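You operate a simulated robot arm through the tools that you are given. There is no shell and no other tool. Be economical: measure what you need, move in short steps, check, and stop when the job is done.

Carry out the task below with a simulated robot arm. There is one attempt and no reset: what you move stays moved.

## Task
Swap the guide on the round blue base for the yellow guide.
Fine: unscrew the star knob and rest it in the round white holder; leave the old guide on the bench; screw the knob home.

It is judged by the outcome, as a careful person would: the job done as asked, and still so three seconds after it is handed in. It fails if anything else is knocked over, pushed out of place, dropped, spilled or broken.

## Robot
A 7-joint arm with a two-finger parallel gripper, fixed in place. Base frame: the origin is at the foot of the arm, x ahead of it, y to its left, z up; the work surface is at about z = 900. Readings come in mm, rad, newtons and seconds.
With the tool pointing down near the work surface it reaches from about 240 to 680 mm from the base axis. Its first joint turns from -1.152 to 1.152 rad. Payload 2.4 kg.
The TCP is the grasp point between the finger pads, 30 mm short of the fingertips. In the tool frame z runs along the fingers and y along their closing line. Largest opening 94 mm; finger width 28, thickness 10; the body of the gripper, 50 by 96 mm, starts 55 mm behind the TCP.
Orientation is that of the tool frame in the base frame, as a unit quaternion [x, y, z, w]. With the fingers straight down and closing along the base's y, the tool's x points along the base's -x, its y along +y and its z along -z.

## Interface
- The arm moves only by the tool nudge_tool. Its argument "rows" is a list of rows, each a list of 3 entries, a list of its own where there are three numbers: the turn, a rotation vector about the base's x, y, z in units of 120 degrees (1.0 is 120 degrees), then the shift along the base's x, y, z in units of 250 mm (1.0 is 250 mm), then the gripper command, from -1 (shut) to 1 (fully open), values between in proportion. In form: [[[ax, ay, az], [tx, ty, tz], jaw], ...]. A call has 1 to 10 rows; each row is the pose to reach, as a shift and turn from the pose commanded when the call began. A call with a number of a shift or a turn outside -1 to 1 is refused whole. Rows are played at 5 a second. More than 50 mm and 0.15 rad between two rows, or a gripper value outside its range, and nothing of the call is played. A pose out of reach is approached as far as the arm can. The call stops where the force on the tool passes 40 N (or 10 N more than at its start, if that is more) or the arm is blocked; 0.2 s more then pass. Each finger travels about 153 mm/s and halts on what it meets, pressing with about 23 N; the grip force reading is that of the motor and also rises with nothing between the fingers. The clock runs only during rows and for 0.2 s after the last one: add rows that repeat a pose to give the fingers time. The reply holds the time, the measured pose of the TCP, the force on the tool along the base axes, the opening and the grip force, in the units named above and with some noise, with the torque about the TCP (base axes, N m) and any sound that the robot's microphone picked up.
- Cameras (640 x 400 px; columns grow to the right, rows downward): "scene" is fixed at [35.5, 508, 1407]; the picture's right is [-0.52, -0.85, 0.00], its down [-0.75, 0.46, -0.47] and it looks along [0.40, -0.24, -0.88] (base axes); focal length 214 px, centre (320, 200). "wrist" rides on the gripper at [76, 14, -103] in the tool frame; the picture's right is [-0.18, 0.98, 0.00], its down [-0.75, -0.14, -0.64] and it looks along [-0.63, -0.12, 0.77] (tool axes); focal length 243 px, centre (320, 200). There is no depth. A picture from a camera that has moved, and an enlarged one, comes with that camera's place and axes in the base frame and with its lens.
- grab_frame(camera): a new picture of that camera. It takes no simulated time.
- enlarge(camera, box): a new picture of the part [left, top, right, bottom] of that camera's present view, enlarged. It takes no simulated time.
- job_done(): hands the job in; it is judged then, once.

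Go step by step. Nothing tells you positions but the pictures and the camera data: compare them with the known pose of the tool, close in by small moves and look again before you grip or let go. The budget is 120 turns and 76 pictures, counting those below and the enlarged ones. Unless the task says otherwise, let go and move clear before handing in, and close with one line.

The tools are called as a command line: name --argument value ..., lists and objects as JSON in quotes. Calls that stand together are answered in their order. nudge_tool: Moves the arm, as the interface text tells. Its arguments: {"type":"object","properties":{"rows":{"type":"array","items":{"type":"array"}}},"required":["rows"]} The other tools are called the same way: grab_frame (camera) takes a picture; enlarge (camera, box) takes an enlarged picture of a part of a camera's view; job_done () hands the job in.

At the start:

```text
clock: 0.0
ee_pos: [298.1, 195.9, 1153.4]
orientation: [0.0, 1.0, -0.001, 0.0]
force: [-0.2, 0.7, -0.1]
ft_torque: [0.01, 0.01, 0.02]
gripper_width: 94.0
grip_force: 0.1
```

scene: 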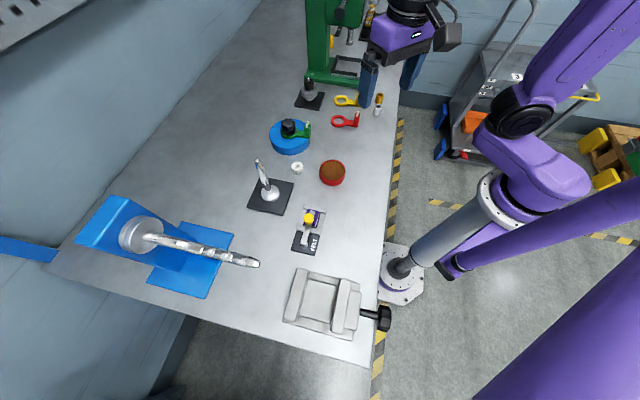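
wrist: 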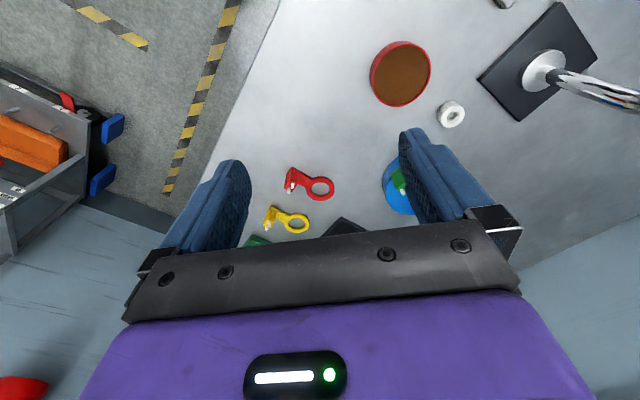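

I can see the blue base with a green guide and a black knob on it, the yellow and red guides beside it, and a small white ring that may be the holder. I'll look closer before moving.

enlarge --camera "scene" --box '[250, 70, 410, 170]'

enlarge --camera "scene" --box '[230, 120, 390, 220]'

enlarge --camera "wrist" --box '[240, 80, 480, 240]'

```text
4.00 times, centred on (330, 120) of scene
camera zoom: at [35.5, 508.0, 1407.0], right [-0.52, -0.85, 0.0], down [-0.75, 0.46, -0.47], along [0.4, -0.24, -0.88], focal length 858 px, centre (280, 520)
```

zoom: 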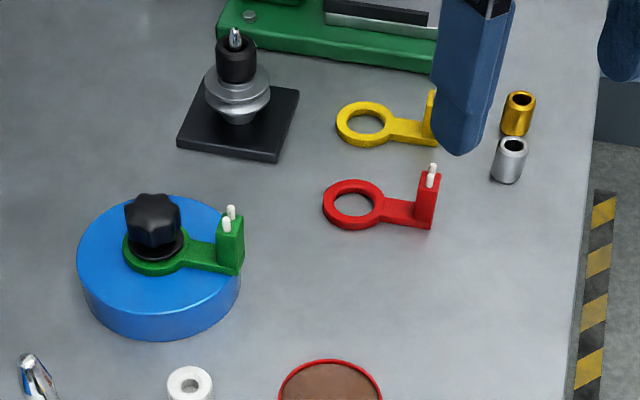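

```text
4.00 times, centred on (310, 170) of scene
camera zoom: at [35.5, 508.0, 1407.0], right [-0.52, -0.85, 0.0], down [-0.75, 0.46, -0.47], along [0.4, -0.24, -0.88], focal length 858 px, centre (360, 320)
```

zoom: 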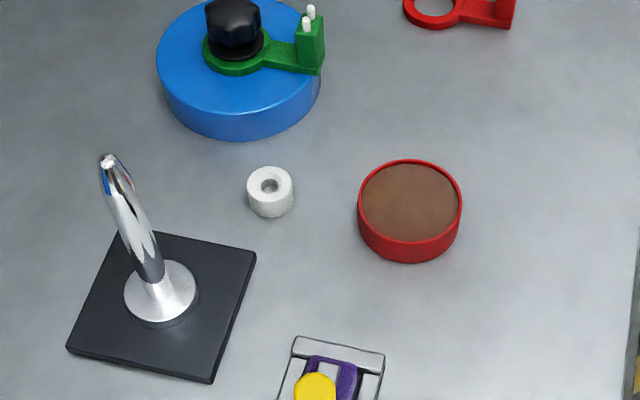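

```text
2.50 times, centred on (360, 160) of wrist
camera zoom: at [221.2, 211.0, 1256.1], right [0.18, 0.98, 0.0], down [0.75, -0.14, 0.64], along [0.63, -0.12, -0.77], focal length 606 px, centre (220, 300)
```

zoom: 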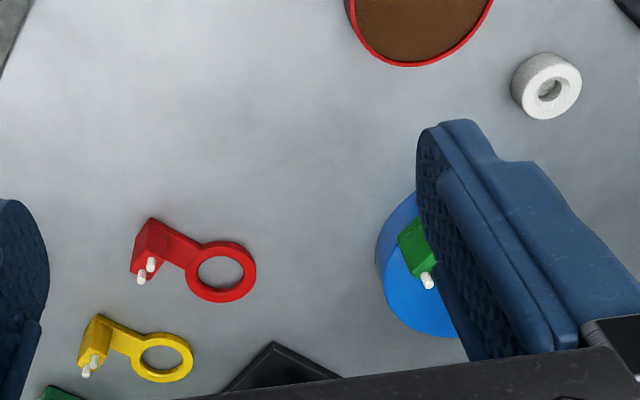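

The knob sits on the green guide's ring on the blue base, and the white holder lies nearer the arm. I'll move the wrist camera over the base at a safe height to get better positions.

nudge_tool --rows '[[[0, 0, 0], [0, 0.15, 0], 1], [[0, 0, 0], [0, 0.3, 0], 1], [[0, 0, 0], [0, 0.45, 0], 1], [[0, 0, 0], [0, 0.6, 0], 1], [[0, 0, 0], [0, 0.6, 0], 1]]'

grab_frame --camera "wrist"

```text
clock: 1.2
ee_pos: [298.1, 345.4, 1155.4]
orientation: [0.0, 1.0, 0.0, 0.0]
force: [0.9, 0.6, -0.7]
ft_torque: [-0.01, 0.03, -0.05]
gripper_width: 94.1
grip_force: 0.2
```

```text
70 pictures are left
camera wrist: at [221.5, 361.6, 1258.1], right [0.18, 0.98, 0.0], down [0.75, -0.14, 0.64], along [0.63, -0.12, -0.77], focal length 243 px, centre (320, 200)
```

wrist: 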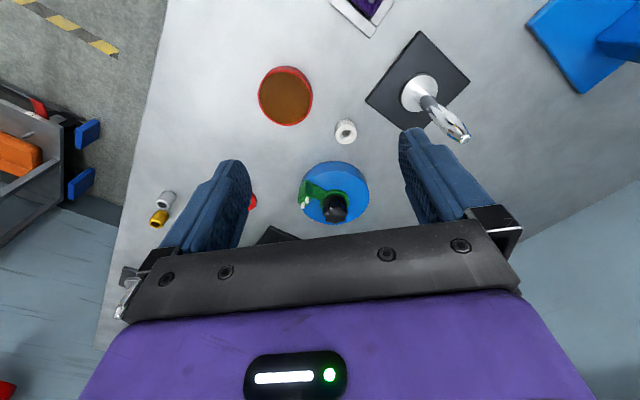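

enlarge --camera "wrist" --box '[240, 90, 400, 240]'

```text
2.67 times, centred on (320, 165) of wrist
camera zoom: at [221.5, 361.6, 1258.1], right [0.18, 0.98, 0.0], down [0.75, -0.14, 0.64], along [0.63, -0.12, -0.77], focal length 647 px, centre (320, 293)
```

zoom: 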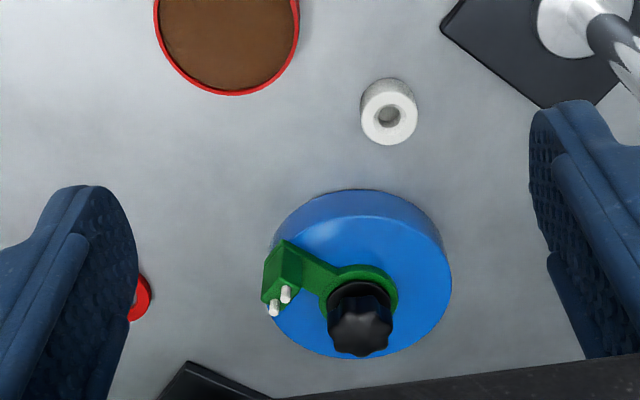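

The base centre is near (478, 341), its top about z 945, with the knob top near z 986. I'll move over it, staying high, to refine.

nudge_tool --rows '[[[0, 0, 0], [0.18, 0, 0], 1], [[0, 0, 0], [0.36, 0, 0], 1], [[0, 0, 0], [0.54, 0, -0.1], 1], [[0, 0, 0], [0.72, -0.018, -0.2], 1], [[0, 0, 0], [0.72, -0.018, -0.36], 1], [[0, 0, 0], [0.72, -0.018, -0.36], 1]]'

grab_frame --camera "wrist"

enlarge --camera "scene" --box '[250, 70, 410, 170]'

```text
refused: row 3 steps farther than a row can; nothing moved
```

```text
68 pictures are left
camera wrist: at [221.5, 361.6, 1258.1], right [0.18, 0.98, 0.0], down [0.75, -0.14, 0.64], along [0.63, -0.12, -0.77], focal length 243 px, centre (320, 200)
```

wrist: 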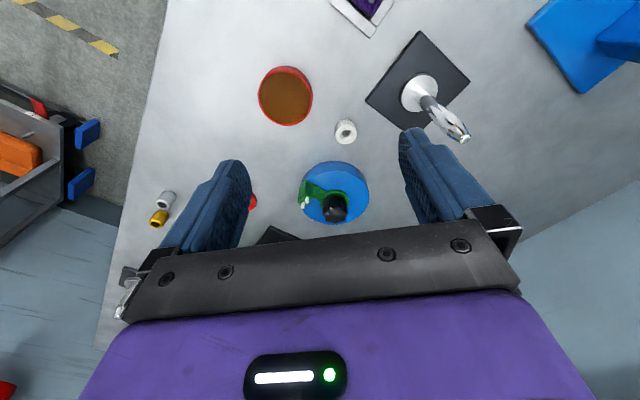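

```text
4.00 times, centred on (330, 120) of scene
camera zoom: at [35.5, 508.0, 1407.0], right [-0.52, -0.86, 0.0], down [-0.75, 0.46, -0.47], along [0.4, -0.24, -0.88], focal length 858 px, centre (280, 520)
```

zoom: 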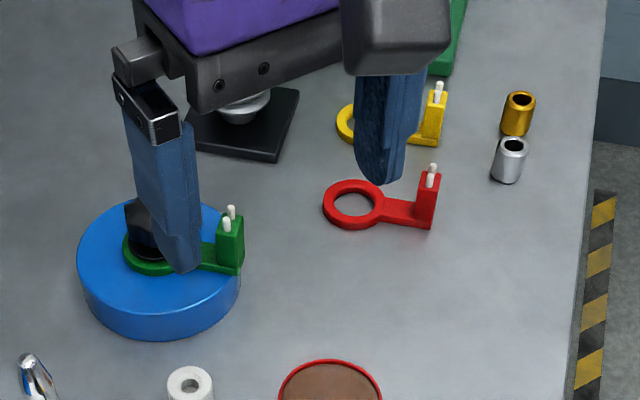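

The last move was refused because one step was too long. I'll repeat it with shorter steps.

nudge_tool --rows '[[[0, 0, 0], [0.18, 0, 0], 1], [[0, 0, 0], [0.36, -0.01, 0], 1], [[0, 0, 0], [0.54, -0.018, 0], 1], [[0, 0, 0], [0.72, -0.018, 0], 1], [[0, 0, 0], [0.72, -0.018, -0.18], 1], [[0, 0, 0], [0.72, -0.018, -0.34], 1], [[0, 0, 0], [0.72, -0.018, -0.34], 1]]'

grab_frame --camera "wrist"

```text
clock: 2.8
ee_pos: [478.9, 341.0, 1066.1]
orientation: [0.0, 1.0, 0.0, 0.0]
force: [-0.5, 0.6, -0.3]
ft_torque: [-0.03, 0.01, -0.03]
gripper_width: 94.2
grip_force: 0.1
```

```text
66 pictures are left
camera wrist: at [402.1, 356.9, 1169.3], right [0.18, 0.98, 0.0], down [0.75, -0.14, 0.64], along [0.63, -0.12, -0.77], focal length 243 px, centre (320, 200)
```

wrist: 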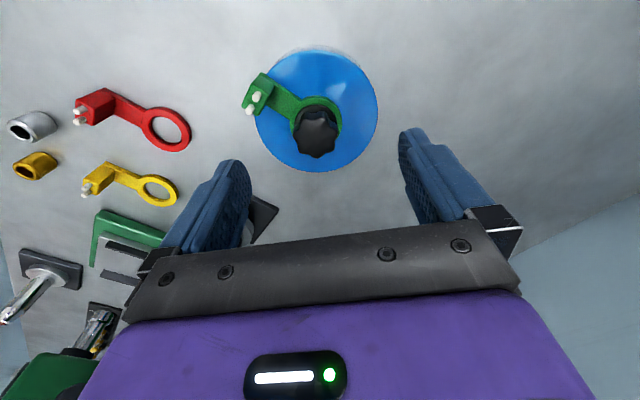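

The knob now sits above the image centre. I'll zoom in to measure it more closely, along with the yellow guide.

enlarge --camera "wrist" --box '[230, 40, 390, 180]'

enlarge --camera "wrist" --box '[0, 80, 200, 220]'

```text
2.86 times, centred on (310, 110) of wrist
camera zoom: at [402.1, 356.9, 1169.3], right [0.18, 0.98, 0.0], down [0.75, -0.14, 0.64], along [0.63, -0.12, -0.77], focal length 693 px, centre (349, 457)
```

zoom: 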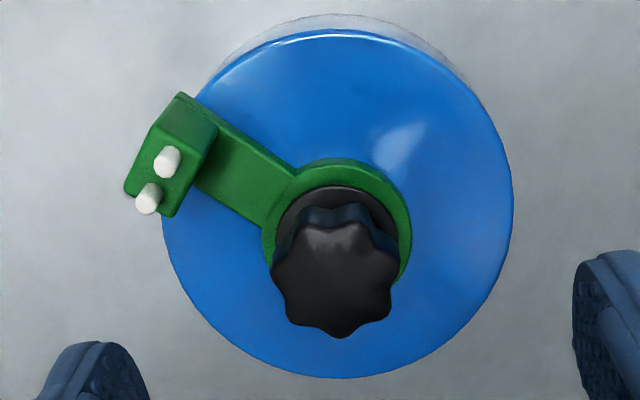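

```text
2.86 times, centred on (100, 150) of wrist
camera zoom: at [402.1, 356.9, 1169.3], right [0.18, 0.98, 0.0], down [0.75, -0.14, 0.64], along [0.63, -0.12, -0.77], focal length 693 px, centre (949, 343)
```

zoom: 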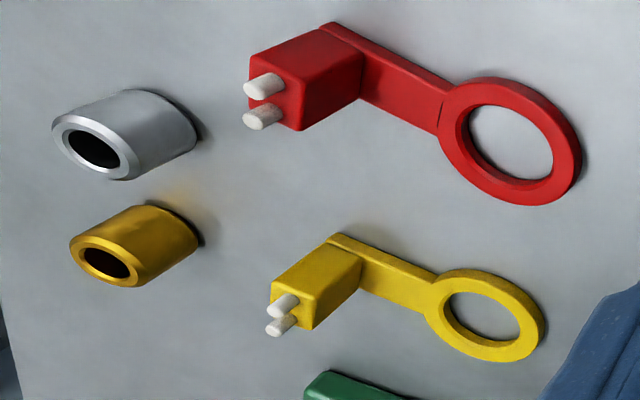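

The knob is at about (486, 337) with its top near z 983, and the guide's block points toward -x, -y, clear of the fingers. I'll centre over the knob and lower with the jaws open.

nudge_tool --rows '[[[0, 0, 0], [0.028, -0.016, 0], 1], [[0, 0, 0], [0.028, -0.016, -0.12], 1], [[0, 0, 0], [0.028, -0.016, -0.22], 1], [[0, 0, 0], [0.028, -0.016, -0.28], 1], [[0, 0, 0], [0.028, -0.016, -0.28], 1]]'

grab_frame --camera "wrist"

enlarge --camera "scene" --box '[250, 90, 346, 150]'

```text
clock: 4.0
ee_pos: [486.8, 337.4, 997.4]
orientation: [0.0, 1.0, 0.0, 0.0]
force: [0.6, 0.2, 0.3]
ft_torque: [-0.03, 0.03, -0.02]
gripper_width: 93.8
grip_force: 0.0
```

```text
63 pictures are left
camera wrist: at [409.3, 353.1, 1099.8], right [0.18, 0.98, 0.0], down [0.75, -0.14, 0.64], along [0.63, -0.12, -0.77], focal length 243 px, centre (320, 200)
```

wrist: 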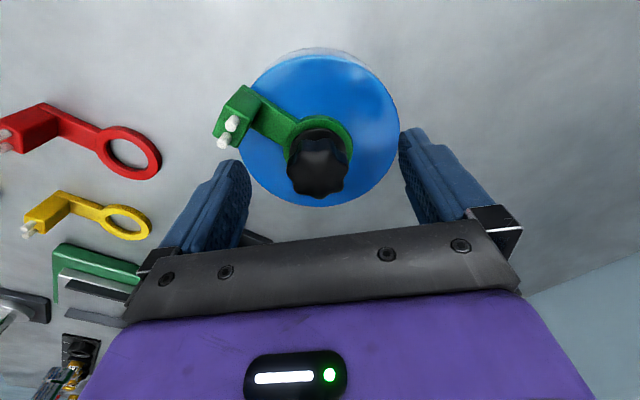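

```text
6.67 times, centred on (298, 120) of scene
camera zoom: at [35.5, 508.0, 1407.0], right [-0.52, -0.86, 0.0], down [-0.75, 0.46, -0.47], along [0.4, -0.24, -0.88], focal length 1430 px, centre (467, 733)
```

zoom: 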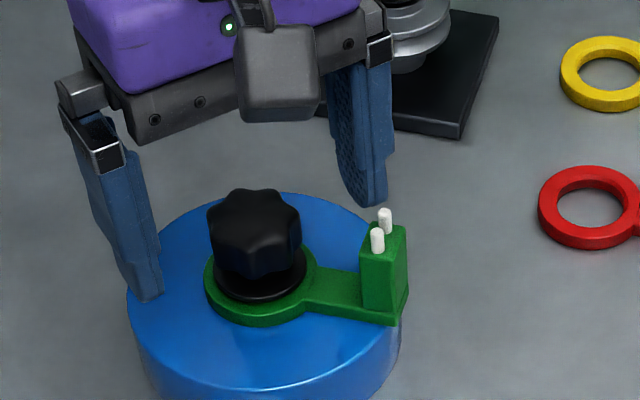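

The fingers straddle the knob evenly with the block clear. I'll lower 8 mm and close.

nudge_tool --rows '[[[0, 0, 0], [-0.008, 0, -0.034], 1], [[0, 0, 0], [-0.008, 0, -0.034], 0.2], [[0, 0, 0], [-0.008, 0, -0.034], -0.3], [[0, 0, 0], [-0.008, 0, -0.034], -1], [[0, 0, 0], [-0.008, 0, -0.034], -1]]'

enlarge --camera "scene" --box '[250, 90, 346, 150]'

```text
clock: 5.2
ee_pos: [483.8, 334.6, 988.5]
orientation: [0.001, 1.0, -0.001, -0.001]
force: [-4.0, -17.1, 5.5]
ft_torque: [-0.41, 0.05, -0.2]
gripper_width: 35.8
grip_force: 23.0
```

```text
6.67 times, centred on (298, 120) of scene
camera zoom: at [35.3, 507.5, 1407.2], right [-0.52, -0.85, 0.0], down [-0.75, 0.46, -0.47], along [0.4, -0.24, -0.88], focal length 1430 px, centre (467, 733)
```

zoom: 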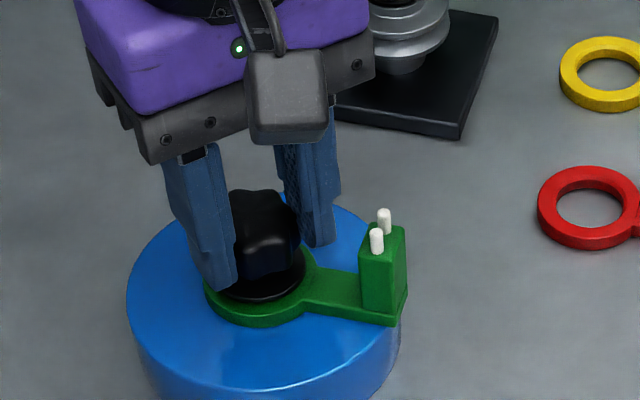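

I have the knob; the sideways force says its true centre is about y 334.5. I'll recentre and start unscrewing counter-clockwise.

nudge_tool --rows '[[[0, 0, 0], [0.0, -0.012, 0], -1], [[0, 0, 0.07], [0.0, -0.012, 0], -1], [[0, 0, 0.14], [0.0, -0.012, 0], -1], [[0, 0, 0.21], [0.0, -0.012, 0], -1], [[0, 0, 0.28], [0.0, -0.012, 0], -1], [[0, 0, 0.35], [0.0, -0.012, 0], -1]]'

```text
clock: 6.6
ee_pos: [486.8, 326.8, 990.0]
orientation: [-0.355, 0.935, -0.004, -0.001]
force: [8.5, -32.6, -7.1]
ft_torque: [-0.63, -0.1, -0.36]
gripper_width: 35.7
grip_force: 22.9
```

The turn happened, but the tool has been pushed toward -y with about 33 N. I'll look before going on.

enlarge --camera "scene" --box '[250, 90, 346, 150]'

grab_frame --camera "wrist"

```text
6.67 times, centred on (298, 120) of scene
camera zoom: at [35.9, 507.2, 1407.3], right [-0.52, -0.85, 0.0], down [-0.75, 0.46, -0.47], along [0.4, -0.24, -0.88], focal length 1430 px, centre (467, 733)
```

zoom: 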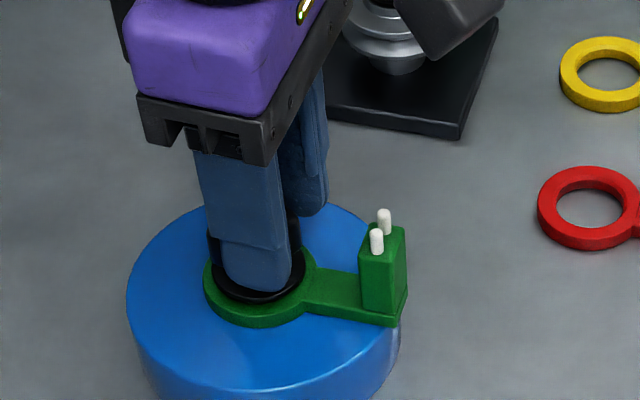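

```text
59 pictures are left
camera wrist: at [419.8, 288.5, 1092.5], right [-0.51, 0.86, -0.01], down [0.66, 0.4, 0.64], along [0.55, 0.33, -0.77], focal length 243 px, centre (320, 200)
```

wrist: 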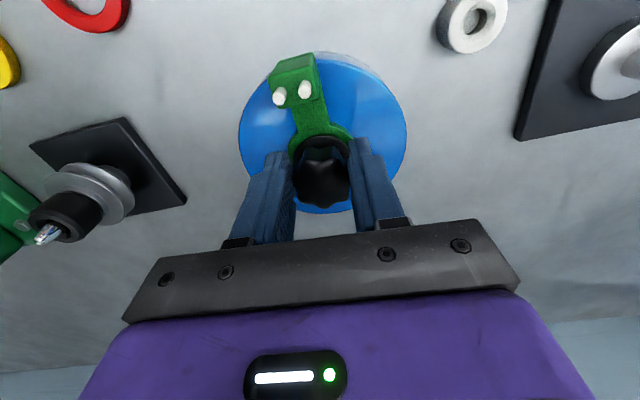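

Nothing moved out of place. The push fits a knob centre about 11 mm farther in x, near (494, 335), and a bit lower than I took it. I'll open, recentre and regrip lower.

nudge_tool --rows '[[[0, 0, 0], [0, 0, 0], 0.4], [[0, 0, 0], [0, 0, 0], 0.4], [[0, 0, 0], [0.038, 0, 0], 0.4], [[0, 0, 0], [0.038, 0, 0], 0.4]]'

grab_frame --camera "wrist"

enlarge --camera "scene" --box '[250, 90, 346, 150]'

```text
clock: 7.6
ee_pos: [493.2, 334.7, 991.1]
orientation: [-0.358, 0.934, -0.001, 0.0]
force: [0.1, 0.2, 0.1]
ft_torque: [0.03, -0.02, -0.02]
gripper_width: 65.6
grip_force: 0.1
```

```text
58 pictures are left
camera wrist: at [425.5, 295.1, 1093.2], right [-0.52, 0.85, 0.0], down [0.65, 0.4, 0.64], along [0.55, 0.33, -0.77], focal length 243 px, centre (320, 200)
```

wrist: 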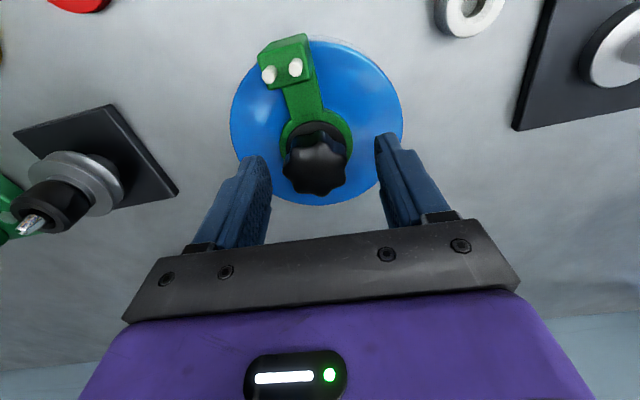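

```text
6.67 times, centred on (298, 120) of scene
camera zoom: at [35.5, 508.0, 1407.0], right [-0.52, -0.86, 0.0], down [-0.75, 0.46, -0.47], along [0.4, -0.24, -0.88], focal length 1430 px, centre (467, 733)
```

zoom: 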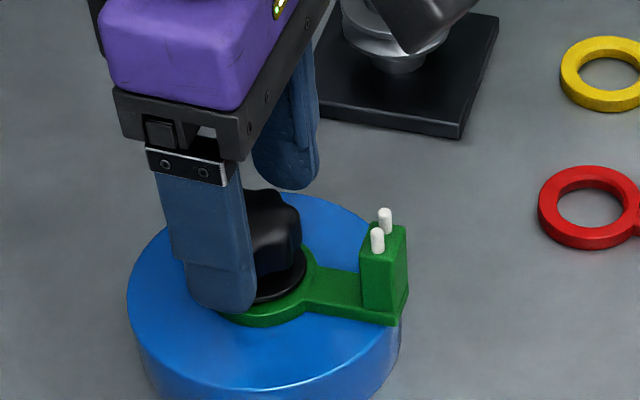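

The knob now appears centred near (492, 334). I'll lower 10 mm and close, watching the force.

nudge_tool --rows '[[[0, 0, 0], [-0.002, -0.002, -0.02], 0.4], [[0, 0, 0], [-0.002, -0.002, -0.04], 0.4], [[0, 0, 0], [-0.002, -0.002, -0.04], -0.2], [[0, 0, 0], [-0.002, -0.002, -0.04], -1], [[0, 0, 0], [-0.002, -0.002, -0.04], -1]]'

```text
clock: 8.8
ee_pos: [494.1, 332.8, 980.2]
orientation: [-0.357, 0.934, 0.0, 0.0]
force: [5.6, -7.4, 1.6]
ft_torque: [-0.15, -0.14, 0.01]
gripper_width: 36.0
grip_force: 22.7
```

Gripped with only a small offset. I'll trim it and turn on about 48°.

nudge_tool --rows '[[[0, 0, 0], [0.006, -0.006, 0], -1], [[0, 0, 0.07], [0.006, -0.006, 0], -1], [[0, 0, 0.14], [0.006, -0.006, 0], -1], [[0, 0, 0.21], [0.006, -0.006, 0], -1], [[0, 0, 0.28], [0.006, -0.006, 0], -1], [[0, 0, 0.35], [0.006, -0.006, 0], -1], [[0, 0, 0.4], [0.006, -0.006, 0], -1]]'

```text
clock: 10.4
ee_pos: [496.5, 329.7, 980.0]
orientation: [-0.707, 0.707, -0.001, 0.001]
force: [18.6, -10.0, 0.5]
ft_torque: [-0.02, -0.14, -0.06]
gripper_width: 35.7
grip_force: 22.9
```

At 90° turned, the z reading is unchanged. I'll check whether the knob is turning and rising.

enlarge --camera "scene" --box '[250, 90, 346, 150]'

enlarge --camera "wrist" --box '[200, 40, 440, 240]'

```text
6.67 times, centred on (298, 120) of scene
camera zoom: at [36.0, 507.7, 1407.1], right [-0.52, -0.85, 0.0], down [-0.75, 0.46, -0.47], along [0.4, -0.24, -0.88], focal length 1430 px, centre (467, 733)
```

zoom: 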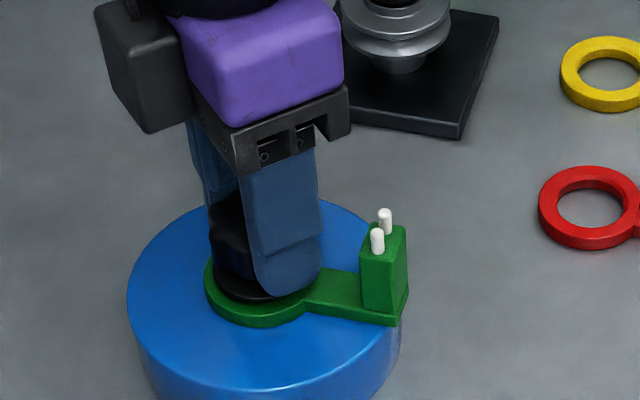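

```text
2.00 times, centred on (320, 140) of wrist
camera zoom: at [480.7, 255.4, 1082.9], right [-0.98, 0.18, 0.0], down [0.14, 0.75, 0.64], along [0.12, 0.63, -0.77], focal length 485 px, centre (320, 320)
```

zoom: 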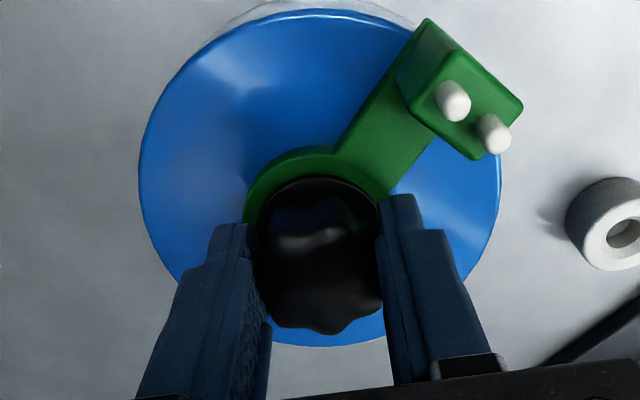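

The knob is gripped but a few millimetres off-centre along y. I'll open slightly, recentre at (496, 335.3), regrip and continue turning.

nudge_tool --rows '[[[0, 0, 0], [0, 0, 0], 0.0], [[0, 0, 0], [0.007, 0.01, 0], 0.0], [[0, 0, 0], [0.007, 0.01, 0], -1], [[0, 0, 0], [0.007, 0.01, 0], -1], [[0, 0, 0.07], [0.007, 0.01, 0], -1], [[0, 0, 0.14], [0.007, 0.01, 0], -1], [[0, 0, 0.21], [0.007, 0.01, 0], -1], [[0, 0, 0.28], [0.007, 0.01, 0], -1], [[0, 0, 0.35], [0.007, 0.01, 0], -1]]'

```text
clock: 12.4
ee_pos: [495.5, 335.6, 980.5]
orientation: [0.914, -0.405, -0.001, 0.0]
force: [7.4, 1.6, 0.5]
ft_torque: [0.12, -0.18, -0.04]
gripper_width: 35.9
grip_force: 22.9
```

That turned smoothly with low force, to about 132°. I'll continue.

nudge_tool --rows '[[[0, 0, 0.07], [0, 0, 0], -1], [[0, 0, 0.14], [0, 0, 0], -1], [[0, 0, 0.21], [0, 0, 0], -1], [[0, 0, 0.28], [0, 0, 0], -1], [[0, 0, 0.35], [0, 0, 0], -1], [[0, 0, 0.4], [0, 0, 0], -1]]'

enlarge --camera "scene" --box '[250, 90, 346, 150]'

```text
clock: 13.8
ee_pos: [495.3, 333.3, 979.8]
orientation: [1.0, 0.0, -0.001, 0.0]
force: [-2.0, -12.1, 8.1]
ft_torque: [-0.27, 0.04, -0.02]
gripper_width: 36.1
grip_force: 23.3
```

```text
6.67 times, centred on (298, 120) of scene
camera zoom: at [35.3, 507.5, 1407.2], right [-0.52, -0.85, 0.0], down [-0.75, 0.46, -0.47], along [0.4, -0.24, -0.88], focal length 1430 px, centre (467, 733)
```

zoom: 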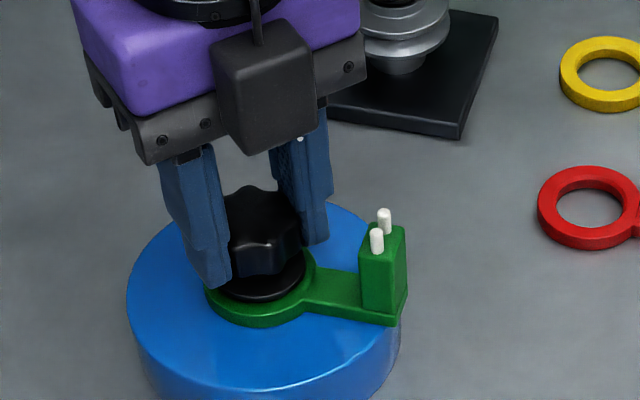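

The knob followed through 180° and there is a slight upward push, so it's rising. I'll keep turning to see how far the wrist goes, lifting half a millimetre.

nudge_tool --rows '[[[0, 0, 0], [0, -0.006, 0.003], -1], [[0, 0, 0.07], [0, -0.006, 0.003], -1], [[0, 0, 0.14], [0, -0.006, 0.003], -1], [[0, 0, 0.21], [0, -0.006, 0.003], -1], [[0, 0, 0.28], [0, -0.006, 0.004], -1], [[0, 0, 0.35], [0, -0.006, 0.004], -1]]'

```text
clock: 15.2
ee_pos: [497.8, 332.8, 981.3]
orientation: [0.952, 0.307, -0.007, -0.007]
force: [-6.2, 0.4, 1.9]
ft_torque: [-0.19, -0.3, -0.01]
gripper_width: 36.1
grip_force: 23.3
out of reach, approached as far as the arm can: row 6
stopped in row 6: the force on the tool passed its limit at 52 N (the readings are from after the stop); the commanded pose is now the measured one
```

The wrist limit is near 216°. I'll release, straighten the small tilt and turn back in place with the jaws only slightly open, clear of the block.

nudge_tool --rows '[[[0, 0, 0], [0, 0, 0], 0.0], [[0, 0, 0], [0, 0, 0], 0.0], [[-0.0043, -0.0084, 0], [-0.006, 0.007, 0.004], 0.0], [[-0.0043, -0.0084, 0], [-0.006, 0.007, 0.004], 0.0]]'

enlarge --camera "wrist" --box '[200, 40, 440, 240]'

```text
clock: 16.2
ee_pos: [498.7, 334.5, 981.1]
orientation: [0.952, 0.306, 0.001, 0.002]
force: [1.1, 0.2, -0.3]
ft_torque: [-0.02, 0.04, -0.01]
gripper_width: 46.8
grip_force: 0.1
```

```text
2.00 times, centred on (320, 140) of wrist
camera zoom: at [567.3, 368.3, 1083.7], right [0.42, -0.91, 0.0], down [-0.7, -0.33, 0.64], along [-0.58, -0.27, -0.77], focal length 485 px, centre (320, 320)
```

zoom: 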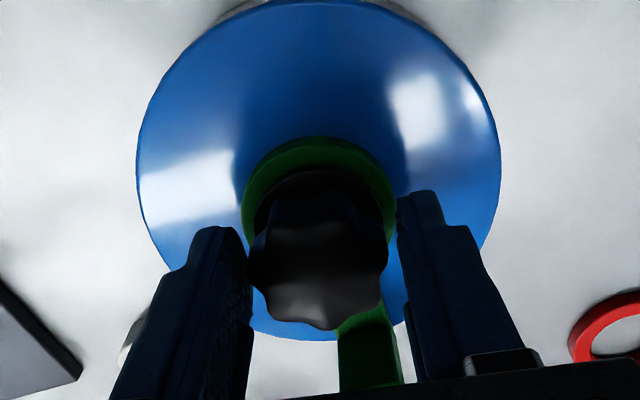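

The knob centre checks out at about (495.5, 334.7). I'll correct to that and turn back clockwise with the jaws loose.

nudge_tool --rows '[[[0, 0, 0], [-0.012, 0, 0.006], 0.0], [[0, 0, -0.07], [-0.012, 0, 0.006], 0.0], [[0, 0, -0.14], [-0.012, 0, 0.006], 0.0], [[0, 0, -0.21], [-0.012, 0, 0.006], 0.0], [[0, 0, -0.28], [-0.012, 0, 0.006], 0.0], [[0, 0, -0.35], [-0.012, 0, 0.006], 0.0], [[0, 0, -0.42], [-0.012, 0, 0.006], 0.0], [[0, 0, -0.49], [-0.012, 0, 0.006], 0.0], [[0, 0, -0.56], [-0.012, 0, 0.006], 0.0], [[0, 0, -0.63], [-0.012, 0, 0.006], 0.0]]'

nudge_tool --rows '[[[0, 0, -0.07], [0, 0, 0], 0.0], [[0, 0, -0.14], [0, 0, 0], 0.0], [[0, 0, -0.21], [0, 0, 0], 0.0], [[0, 0, -0.28], [0, 0, 0], 0.0], [[0, 0, -0.35], [0, 0, 0], 0.0], [[0, 0, -0.42], [0, 0, 0], 0.0], [[0, 0, -0.49], [0, 0, 0], 0.0], [[0, 0, -0.56], [0, 0, 0], 0.0], [[0, 0, -0.63], [0, 0, 0], 0.0], [[0, 0, -0.7], [0, 0, 0], 0.0]]'

```text
clock: 18.4
ee_pos: [494.7, 334.1, 982.8]
orientation: [0.94, -0.342, 0.0, 0.0]
force: [0.6, 0.4, 0.1]
ft_torque: [0.0, -0.01, 0.03]
gripper_width: 47.1
grip_force: 0.0
```

```text
clock: 20.6
ee_pos: [494.9, 335.3, 982.5]
orientation: [-0.469, 0.883, 0.0, 0.0]
force: [-0.3, -0.2, -1.5]
ft_torque: [0.04, 0.01, 0.05]
gripper_width: 47.0
grip_force: 0.1
```

No contact on the way, now at 56°. I'll continue back.

nudge_tool --rows '[[[0, 0, -0.07], [0, 0, 0], 0.0], [[0, 0, -0.14], [0, 0, 0], 0.0], [[0, 0, -0.21], [0, 0, 0], 0.0], [[0, 0, -0.28], [0, 0, 0], 0.0], [[0, 0, -0.35], [0, 0, 0], 0.0], [[0, 0, -0.42], [0, 0, 0], 0.0], [[0, 0, -0.49], [0, 0, 0], 0.0], [[0, 0, -0.56], [0, 0, 0], 0.0], [[0, 0, -0.63], [0, 0, 0], 0.0], [[0, 0, -0.7], [0, 0, 0], 0.0]]'

nudge_tool --rows '[[[0, 0, -0.07], [0, 0, 0], 0.0], [[0, 0, -0.14], [0, 0, 0], 0.0], [[0, 0, -0.21], [0, 0, 0], 0.0], [[0, 0, -0.28], [0, 0, 0], 0.0], [[0, 0, -0.35], [0, 0, 0], 0.0], [[0, 0, -0.42], [0, 0, 0], 0.0], [[0, 0, -0.49], [0, 0, 0], 0.0], [[0, 0, -0.56], [0, 0, 0], 0.0], [[0, 0, -0.63], [0, 0, 0], 0.0]]'

```text
clock: 22.8
ee_pos: [494.5, 333.8, 983.6]
orientation: [0.242, 0.97, 0.0, 0.001]
force: [-0.1, -0.5, -0.1]
ft_torque: [0.0, -0.02, 0.01]
gripper_width: 47.1
grip_force: 0.0
```

```text
clock: 24.8
ee_pos: [494.3, 334.0, 982.3]
orientation: [0.787, 0.617, 0.0, 0.0]
force: [-0.7, -0.6, -0.1]
ft_torque: [0.0, 0.01, -0.01]
gripper_width: 46.7
grip_force: 0.1
```

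Now at -104°. I'll grip and unscrew through the long way round.

nudge_tool --rows '[[[0, 0, 0], [0.004, 0.002, 0], -1], [[0, 0, 0], [0.004, 0.002, 0], -1], [[0, 0, 0.07], [0.004, 0.002, 0], -1], [[0, 0, 0.14], [0.004, 0.002, 0], -1], [[0, 0, 0.21], [0.004, 0.002, 0], -1], [[0, 0, 0.28], [0.004, 0.002, 0], -1], [[0, 0, 0.35], [0.004, 0.002, 0], -1], [[0, 0, 0.42], [0.004, 0.002, 0], -1], [[0, 0, 0.49], [0.004, 0.002, 0], -1], [[0, 0, 0.56], [0.004, 0.002, 0], -1]]'

```text
clock: 27.0
ee_pos: [496.0, 335.0, 981.6]
orientation: [0.308, 0.951, 0.0, 0.0]
force: [8.3, -1.3, -1.9]
ft_torque: [-0.12, -0.41, 0.02]
gripper_width: 36.6
grip_force: 23.4
```

nudge_tool --rows '[[[0, 0, 0.07], [0, 0, 0.0], -1], [[0, 0, 0.14], [0, 0, 0.001], -1], [[0, 0, 0.21], [0, 0, 0.001], -1], [[0, 0, 0.28], [0, 0, 0.002], -1], [[0, 0, 0.35], [0, 0, 0.002], -1], [[0, 0, 0.42], [0, 0, 0.002], -1], [[0, 0, 0.49], [0, 0, 0.003], -1], [[0, 0, 0.56], [0, 0, 0.003], -1], [[0, 0, 0.63], [0, 0, 0.003], -1], [[0, 0, 0.7], [0, 0, 0.004], -1]]'

enlarge --camera "scene" --box '[250, 90, 346, 150]'

```text
clock: 29.2
ee_pos: [494.5, 335.8, 983.7]
orientation: [-0.406, 0.914, 0.001, -0.001]
force: [2.0, 1.9, -0.2]
ft_torque: [0.05, -0.08, -0.01]
gripper_width: 36.3
grip_force: 22.9
```

```text
6.67 times, centred on (298, 120) of scene
camera zoom: at [35.6, 508.0, 1407.0], right [-0.52, -0.86, 0.0], down [-0.75, 0.46, -0.47], along [0.4, -0.24, -0.88], focal length 1430 px, centre (467, 733)
```

zoom: 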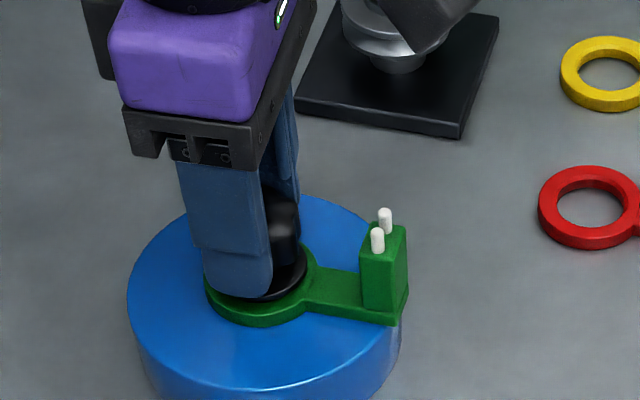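

That's about one full turn and the forces have dropped, so the knob may be free. I'll test with a gentle 3 mm lift.

nudge_tool --rows '[[[0, 0, 0], [0, 0, 0.006], -1], [[0, 0, 0], [0, 0, 0.012], -1]]'

```text
clock: 29.8
ee_pos: [495.2, 333.8, 987.3]
orientation: [-0.405, 0.914, 0.001, -0.001]
force: [1.8, 0.3, 0.7]
ft_torque: [-0.02, -0.1, 0.02]
gripper_width: 35.9
grip_force: 22.7
```

No resistance. I'll lift a little more and look.

nudge_tool --rows '[[[0, 0, 0], [0, 0, 0.02], -1], [[0, 0, 0], [0, 0, 0.04], -1]]'

enlarge --camera "scene" --box '[250, 90, 346, 150]'

```text
clock: 30.4
ee_pos: [496.1, 334.4, 996.6]
orientation: [-0.405, 0.914, 0.0, 0.001]
force: [1.0, -0.4, 0.2]
ft_torque: [0.01, -0.01, 0.03]
gripper_width: 39.6
grip_force: 0.0
```

```text
6.67 times, centred on (298, 120) of scene
camera zoom: at [35.6, 507.9, 1407.0], right [-0.52, -0.86, 0.0], down [-0.75, 0.46, -0.47], along [0.4, -0.24, -0.88], focal length 1430 px, centre (467, 733)
```

zoom: 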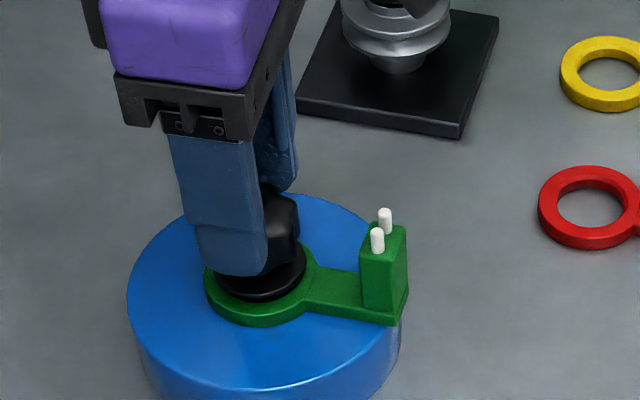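

The fingers slipped upward, so the knob is still threaded. I'll open, lower back and regrip deeper for a better hold.

nudge_tool --rows '[[[0, 0, 0], [0, 0, 0], 0.0], [[0, 0, 0], [0, 0, 0], 0.0], [[0, 0, 0], [-0.001, 0.002, -0.03], 0.0], [[0, 0, 0], [-0.001, 0.002, -0.06], 0.0], [[0, 0, 0], [-0.001, 0.002, -0.06], 0.0]]'

enlarge --camera "wrist" --box '[200, 40, 440, 240]'

enlarge --camera "scene" --box '[266, 100, 330, 140]'

```text
clock: 31.6
ee_pos: [495.7, 336.0, 982.1]
orientation: [-0.405, 0.914, 0.0, 0.0]
force: [0.1, -0.3, 0.2]
ft_torque: [0.0, 0.02, -0.02]
gripper_width: 46.9
grip_force: 0.1
```

```text
2.00 times, centred on (320, 140) of wrist
camera zoom: at [432.7, 289.7, 1084.1], right [-0.6, 0.8, 0.0], down [0.61, 0.46, 0.64], along [0.51, 0.39, -0.77], focal length 485 px, centre (320, 320)
```

zoom: 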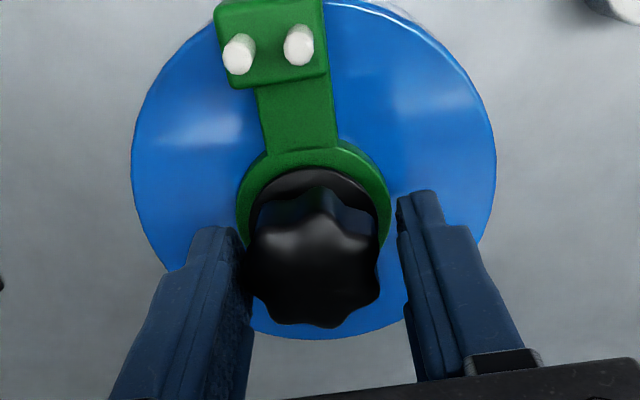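

```text
10.00 times, centred on (298, 120) of scene
camera zoom: at [35.5, 508.0, 1407.0], right [-0.52, -0.86, 0.0], down [-0.75, 0.46, -0.47], along [0.4, -0.24, -0.88], focal length 2145 px, centre (540, 1000)
```

zoom: 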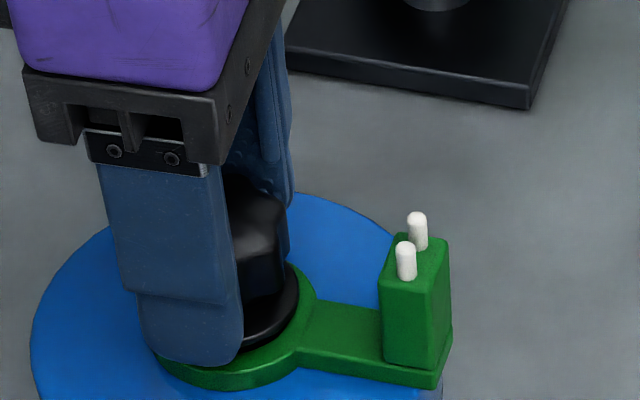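

The knob seems to have risen 2–3 mm, about one pitch. I'll go down 5 mm for a deeper grip and continue unscrewing while rising slightly.

nudge_tool --rows '[[[0, 0, 0], [0, -0.004, -0.01], 0.0], [[0, 0, 0], [0, -0.004, -0.02], 0.0], [[0, 0, 0], [0, -0.004, -0.02], -1], [[0, 0, 0], [0, -0.004, -0.02], -1], [[0, 0, 0.07], [0, -0.004, -0.02], -1], [[0, 0, 0.14], [0, -0.004, -0.019], -1], [[0, 0, 0.21], [0, -0.004, -0.019], -1], [[0, 0, 0.28], [0, -0.004, -0.018], -1], [[0, 0, 0.35], [0, -0.004, -0.018], -1], [[0, 0, 0.42], [0, -0.004, -0.018], -1]]'

```text
clock: 33.8
ee_pos: [497.3, 333.2, 977.5]
orientation: [0.756, -0.655, 0.001, 0.0]
force: [10.1, -5.1, 0.0]
ft_torque: [-0.17, -0.29, -0.41]
gripper_width: 37.0
grip_force: 22.9
```

Now θ is 98° and the turning torque is higher. I'll continue turning and compare the knob's lobes against the fingers.

nudge_tool --rows '[[[0, 0, 0.07], [0, 0, 0.0], -1], [[0, 0, 0.14], [0, 0, 0.001], -1], [[0, 0, 0.21], [0, 0, 0.001], -1], [[0, 0, 0.28], [0, 0, 0.001], -1], [[0, 0, 0.35], [0, 0, 0.002], -1], [[0, 0, 0.42], [0, 0, 0.002], -1], [[0, 0, 0.49], [0, 0, 0.003], -1], [[0, 0, 0.56], [0, 0, 0.003], -1], [[0, 0, 0.63], [0, 0, 0.003], -1], [[0, 0, 0.7], [0, 0, 0.004], -1]]'

enlarge --camera "scene" --box '[266, 100, 330, 140]'

enlarge --camera "wrist" --box '[200, 40, 440, 240]'

```text
clock: 36.0
ee_pos: [493.8, 334.7, 975.9]
orientation: [1.0, 0.019, -0.002, 0.002]
force: [-0.2, -3.4, 1.5]
ft_torque: [0.36, -0.07, -0.59]
gripper_width: 37.1
grip_force: 23.4
```

```text
10.00 times, centred on (298, 120) of scene
camera zoom: at [35.5, 507.9, 1407.0], right [-0.52, -0.86, 0.0], down [-0.75, 0.46, -0.47], along [0.4, -0.24, -0.88], focal length 2145 px, centre (540, 1000)
```

zoom: 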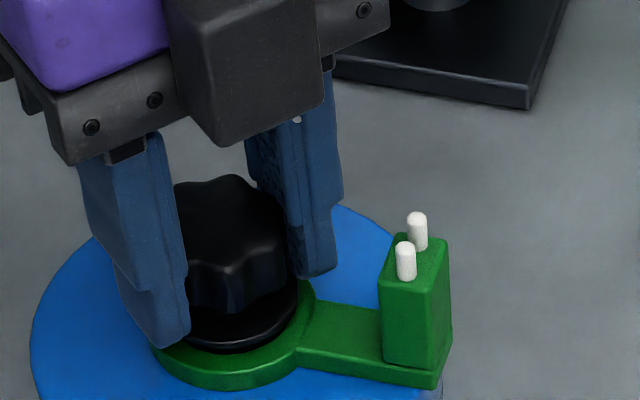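

```text
2.00 times, centred on (320, 140) of wrist
camera zoom: at [570.5, 324.3, 1079.2], right [-0.15, -0.99, 0.0], down [-0.76, 0.11, 0.64], along [-0.64, 0.09, -0.76], focal length 485 px, centre (320, 320)
```

zoom: 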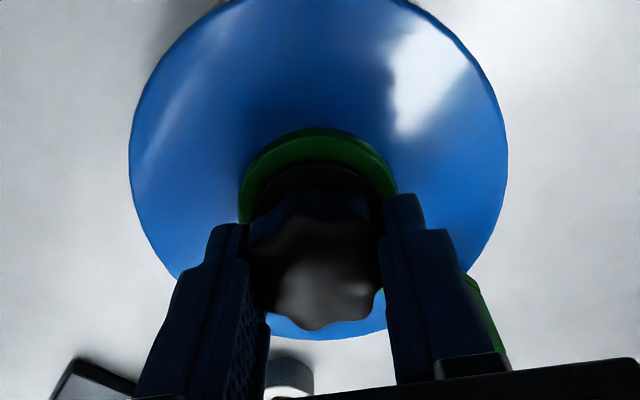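

I can't tell yet if the knob turns with the fingers or they slip around it. I'll turn half a lobe (25°) and compare the lobe positions.

nudge_tool --rows '[[[0, 0, 0.07], [0, 0, 0], -1], [[0, 0, 0.14], [0, 0, 0], -1], [[0, 0, 0.21], [0, 0, 0], -1], [[0, 0, 0.21], [0, 0, 0], -1]]'

enlarge --camera "scene" --box '[266, 100, 330, 140]'

enlarge --camera "wrist" --box '[200, 40, 440, 240]'

```text
clock: 37.0
ee_pos: [496.3, 333.3, 976.0]
orientation: [0.971, 0.237, 0.0, 0.001]
force: [-1.6, -8.1, -1.4]
ft_torque: [0.09, 0.05, -0.39]
gripper_width: 36.9
grip_force: 22.7
```

```text
10.00 times, centred on (298, 120) of scene
camera zoom: at [35.5, 507.8, 1407.1], right [-0.52, -0.85, 0.0], down [-0.75, 0.46, -0.47], along [0.4, -0.24, -0.88], focal length 2145 px, centre (540, 1000)
```

zoom: 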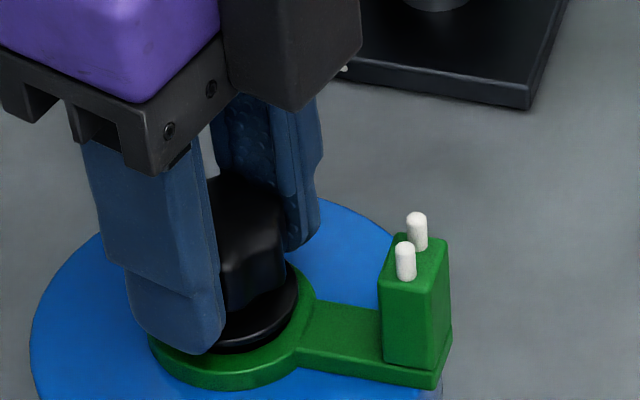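

```text
2.00 times, centred on (320, 140) of wrist
camera zoom: at [569.7, 357.0, 1080.3], right [0.29, -0.96, 0.0], down [-0.73, -0.22, 0.64], along [-0.61, -0.19, -0.77], focal length 485 px, centre (320, 320)
```

zoom: 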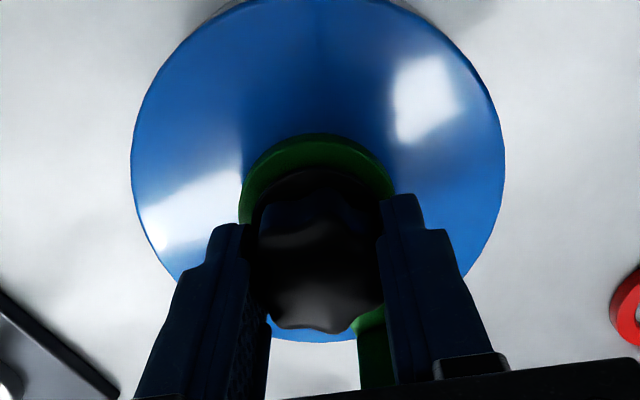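

The lobes are too dark to judge at this scale, so I'll zoom tighter.

enlarge --camera "wrist" --box '[280, 120, 360, 215]'

nudge_tool --rows '[[[0, 0, -0.07], [0, 0, 0], -1], [[0, 0, -0.14], [0, 0, 0], -1], [[0, 0, -0.21], [0, 0, 0], -1], [[0, 0, -0.21], [0, 0, 0], -1]]'

enlarge --camera "wrist" --box '[280, 120, 360, 215]'

```text
4.21 times, centred on (320, 168) of wrist
camera zoom: at [569.7, 357.0, 1080.3], right [0.29, -0.96, 0.0], down [-0.73, -0.22, 0.64], along [-0.61, -0.19, -0.77], focal length 1022 px, centre (320, 337)
```

zoom: 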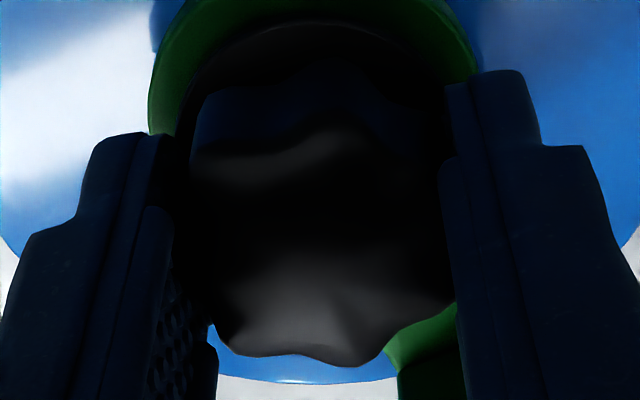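

```text
clock: 38.0
ee_pos: [496.5, 333.1, 977.6]
orientation: [1.0, 0.017, 0.0, 0.001]
force: [3.6, -9.2, -8.8]
ft_torque: [0.05, 0.07, -0.05]
gripper_width: 36.6
grip_force: 22.9
```

```text
4.21 times, centred on (320, 168) of wrist
camera zoom: at [571.7, 323.3, 1080.5], right [-0.15, -0.99, 0.0], down [-0.76, 0.12, 0.64], along [-0.63, 0.1, -0.77], focal length 1022 px, centre (320, 337)
```

zoom: 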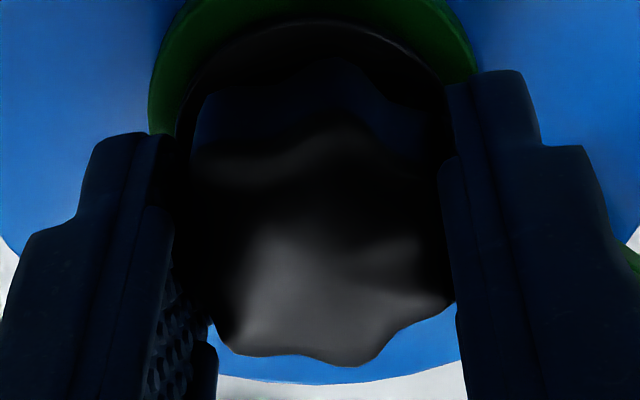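

The lobe pattern stays fixed relative to the fingers, so the knob does turn with them. I'll turn to about 206°, release, and wind back for another pass.

nudge_tool --rows '[[[0, 0, 0.07], [0, 0, 0.002], -1], [[0, 0, 0.14], [0, 0, 0.003], -1], [[0, 0, 0.21], [0, 0, 0.004], -1], [[0, 0, 0.24], [0, 0, 0.004], -1], [[0, 0, 0.24], [0, 0, 0.004], 0.0], [[0, 0, 0.24], [-0.002, 0.002, 0.012], 0.0], [[0, 0, 0.24], [-0.002, 0.002, 0.012], 0.0]]'

nudge_tool --rows '[[[0, 0, -0.07], [0, 0, 0], 0.0], [[0, 0, -0.14], [0, 0, 0], 0.0], [[0, 0, -0.21], [0, 0, 0], 0.0], [[0, 0, -0.28], [0, 0, 0], 0.0], [[0, 0, -0.35], [0, 0, 0], 0.0], [[0, 0, -0.42], [0, 0, 0], 0.0], [[0, 0, -0.49], [0, 0, 0], 0.0], [[0, 0, -0.56], [0, 0, 0], 0.0], [[0, 0, -0.63], [0, 0, 0], 0.0], [[0, 0, -0.7], [0, 0, 0], 0.0]]'

nudge_tool --rows '[[[0, 0, -0.07], [0, 0, 0], 0.0], [[0, 0, -0.14], [0, 0, 0], 0.0], [[0, 0, -0.21], [0, 0, 0], 0.0], [[0, 0, -0.28], [0, 0, 0], 0.0], [[0, 0, -0.35], [0, 0, 0], 0.0], [[0, 0, -0.42], [0, 0, 0], 0.0], [[0, 0, -0.49], [0, 0, 0], 0.0], [[0, 0, -0.56], [0, 0, 0], 0.0], [[0, 0, -0.63], [0, 0, 0], 0.0], [[0, 0, -0.7], [0, 0, 0], 0.0]]'

```text
clock: 39.6
ee_pos: [495.1, 335.2, 980.7]
orientation: [0.964, 0.266, 0.001, 0.0]
force: [0.3, -0.8, 0.4]
ft_torque: [-0.01, 0.0, -0.03]
gripper_width: 47.1
grip_force: 0.0
```

```text
clock: 41.8
ee_pos: [495.6, 335.9, 980.9]
orientation: [0.894, -0.448, 0.0, 0.001]
force: [0.6, -0.5, -0.7]
ft_torque: [0.0, 0.01, -0.01]
gripper_width: 47.0
grip_force: 0.0
```

```text
clock: 44.0
ee_pos: [494.3, 334.2, 982.0]
orientation: [-0.366, 0.931, 0.001, 0.0]
force: [0.8, 0.4, 0.7]
ft_torque: [0.01, -0.01, 0.03]
gripper_width: 47.0
grip_force: 0.0
```

nudge_tool --rows '[[[0, 0, -0.07], [0, 0, 0], 0.0], [[0, 0, -0.14], [0, 0, 0], 0.0], [[0, 0, -0.21], [0, 0, 0], 0.0], [[0, 0, -0.28], [0, 0, 0], 0.0], [[0, 0, -0.35], [0, 0, 0], 0.0], [[0, 0, -0.42], [0, 0, 0], 0.0], [[0, 0, -0.49], [0, 0, 0], 0.0], [[0, 0, -0.56], [0, 0, 0], 0.0], [[0, 0, -0.63], [0, 0, 0], 0.0], [[0, 0, -0.7], [0, 0, 0], 0.0]]'

nudge_tool --rows '[[[0, 0, -0.07], [0, 0, 0], 0.0], [[0, 0, -0.14], [0, 0, 0], 0.0], [[0, 0, -0.21], [0, 0, 0], 0.0], [[0, 0, -0.28], [0, 0, 0], 0.0], [[0, 0, -0.35], [0, 0, 0], 0.0], [[0, 0, -0.42], [0, 0, 0], 0.0], [[0, 0, -0.49], [0, 0, -0.01], 0.0], [[0, 0, -0.52], [0, 0, -0.014], 0.0], [[0, 0, -0.52], [0, 0, -0.014], 0.0]]'

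enlarge --camera "scene" --box '[266, 100, 330, 140]'

```text
clock: 46.2
ee_pos: [494.8, 333.8, 982.3]
orientation: [0.353, 0.936, 0.0, 0.001]
force: [-0.7, 0.0, -0.7]
ft_torque: [-0.03, -0.02, 0.01]
gripper_width: 46.9
grip_force: 0.1
```

```text
clock: 48.2
ee_pos: [495.2, 335.0, 977.2]
orientation: [0.786, 0.618, 0.0, 0.001]
force: [0.7, -0.1, 0.4]
ft_torque: [0.01, -0.02, 0.02]
gripper_width: 46.9
grip_force: 0.0
```

```text
10.00 times, centred on (298, 120) of scene
camera zoom: at [35.5, 508.0, 1407.0], right [-0.52, -0.86, 0.0], down [-0.75, 0.46, -0.47], along [0.4, -0.24, -0.88], focal length 2145 px, centre (540, 1000)
```

zoom: 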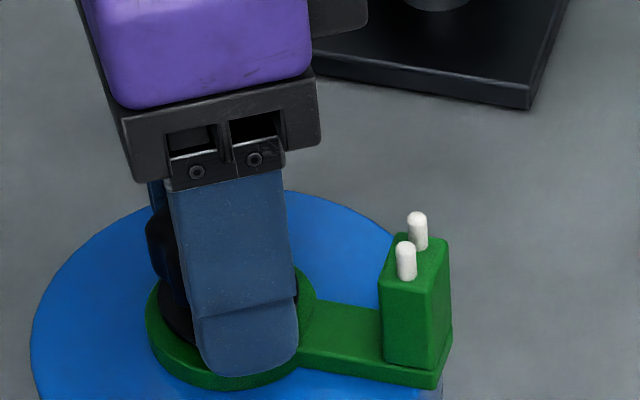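

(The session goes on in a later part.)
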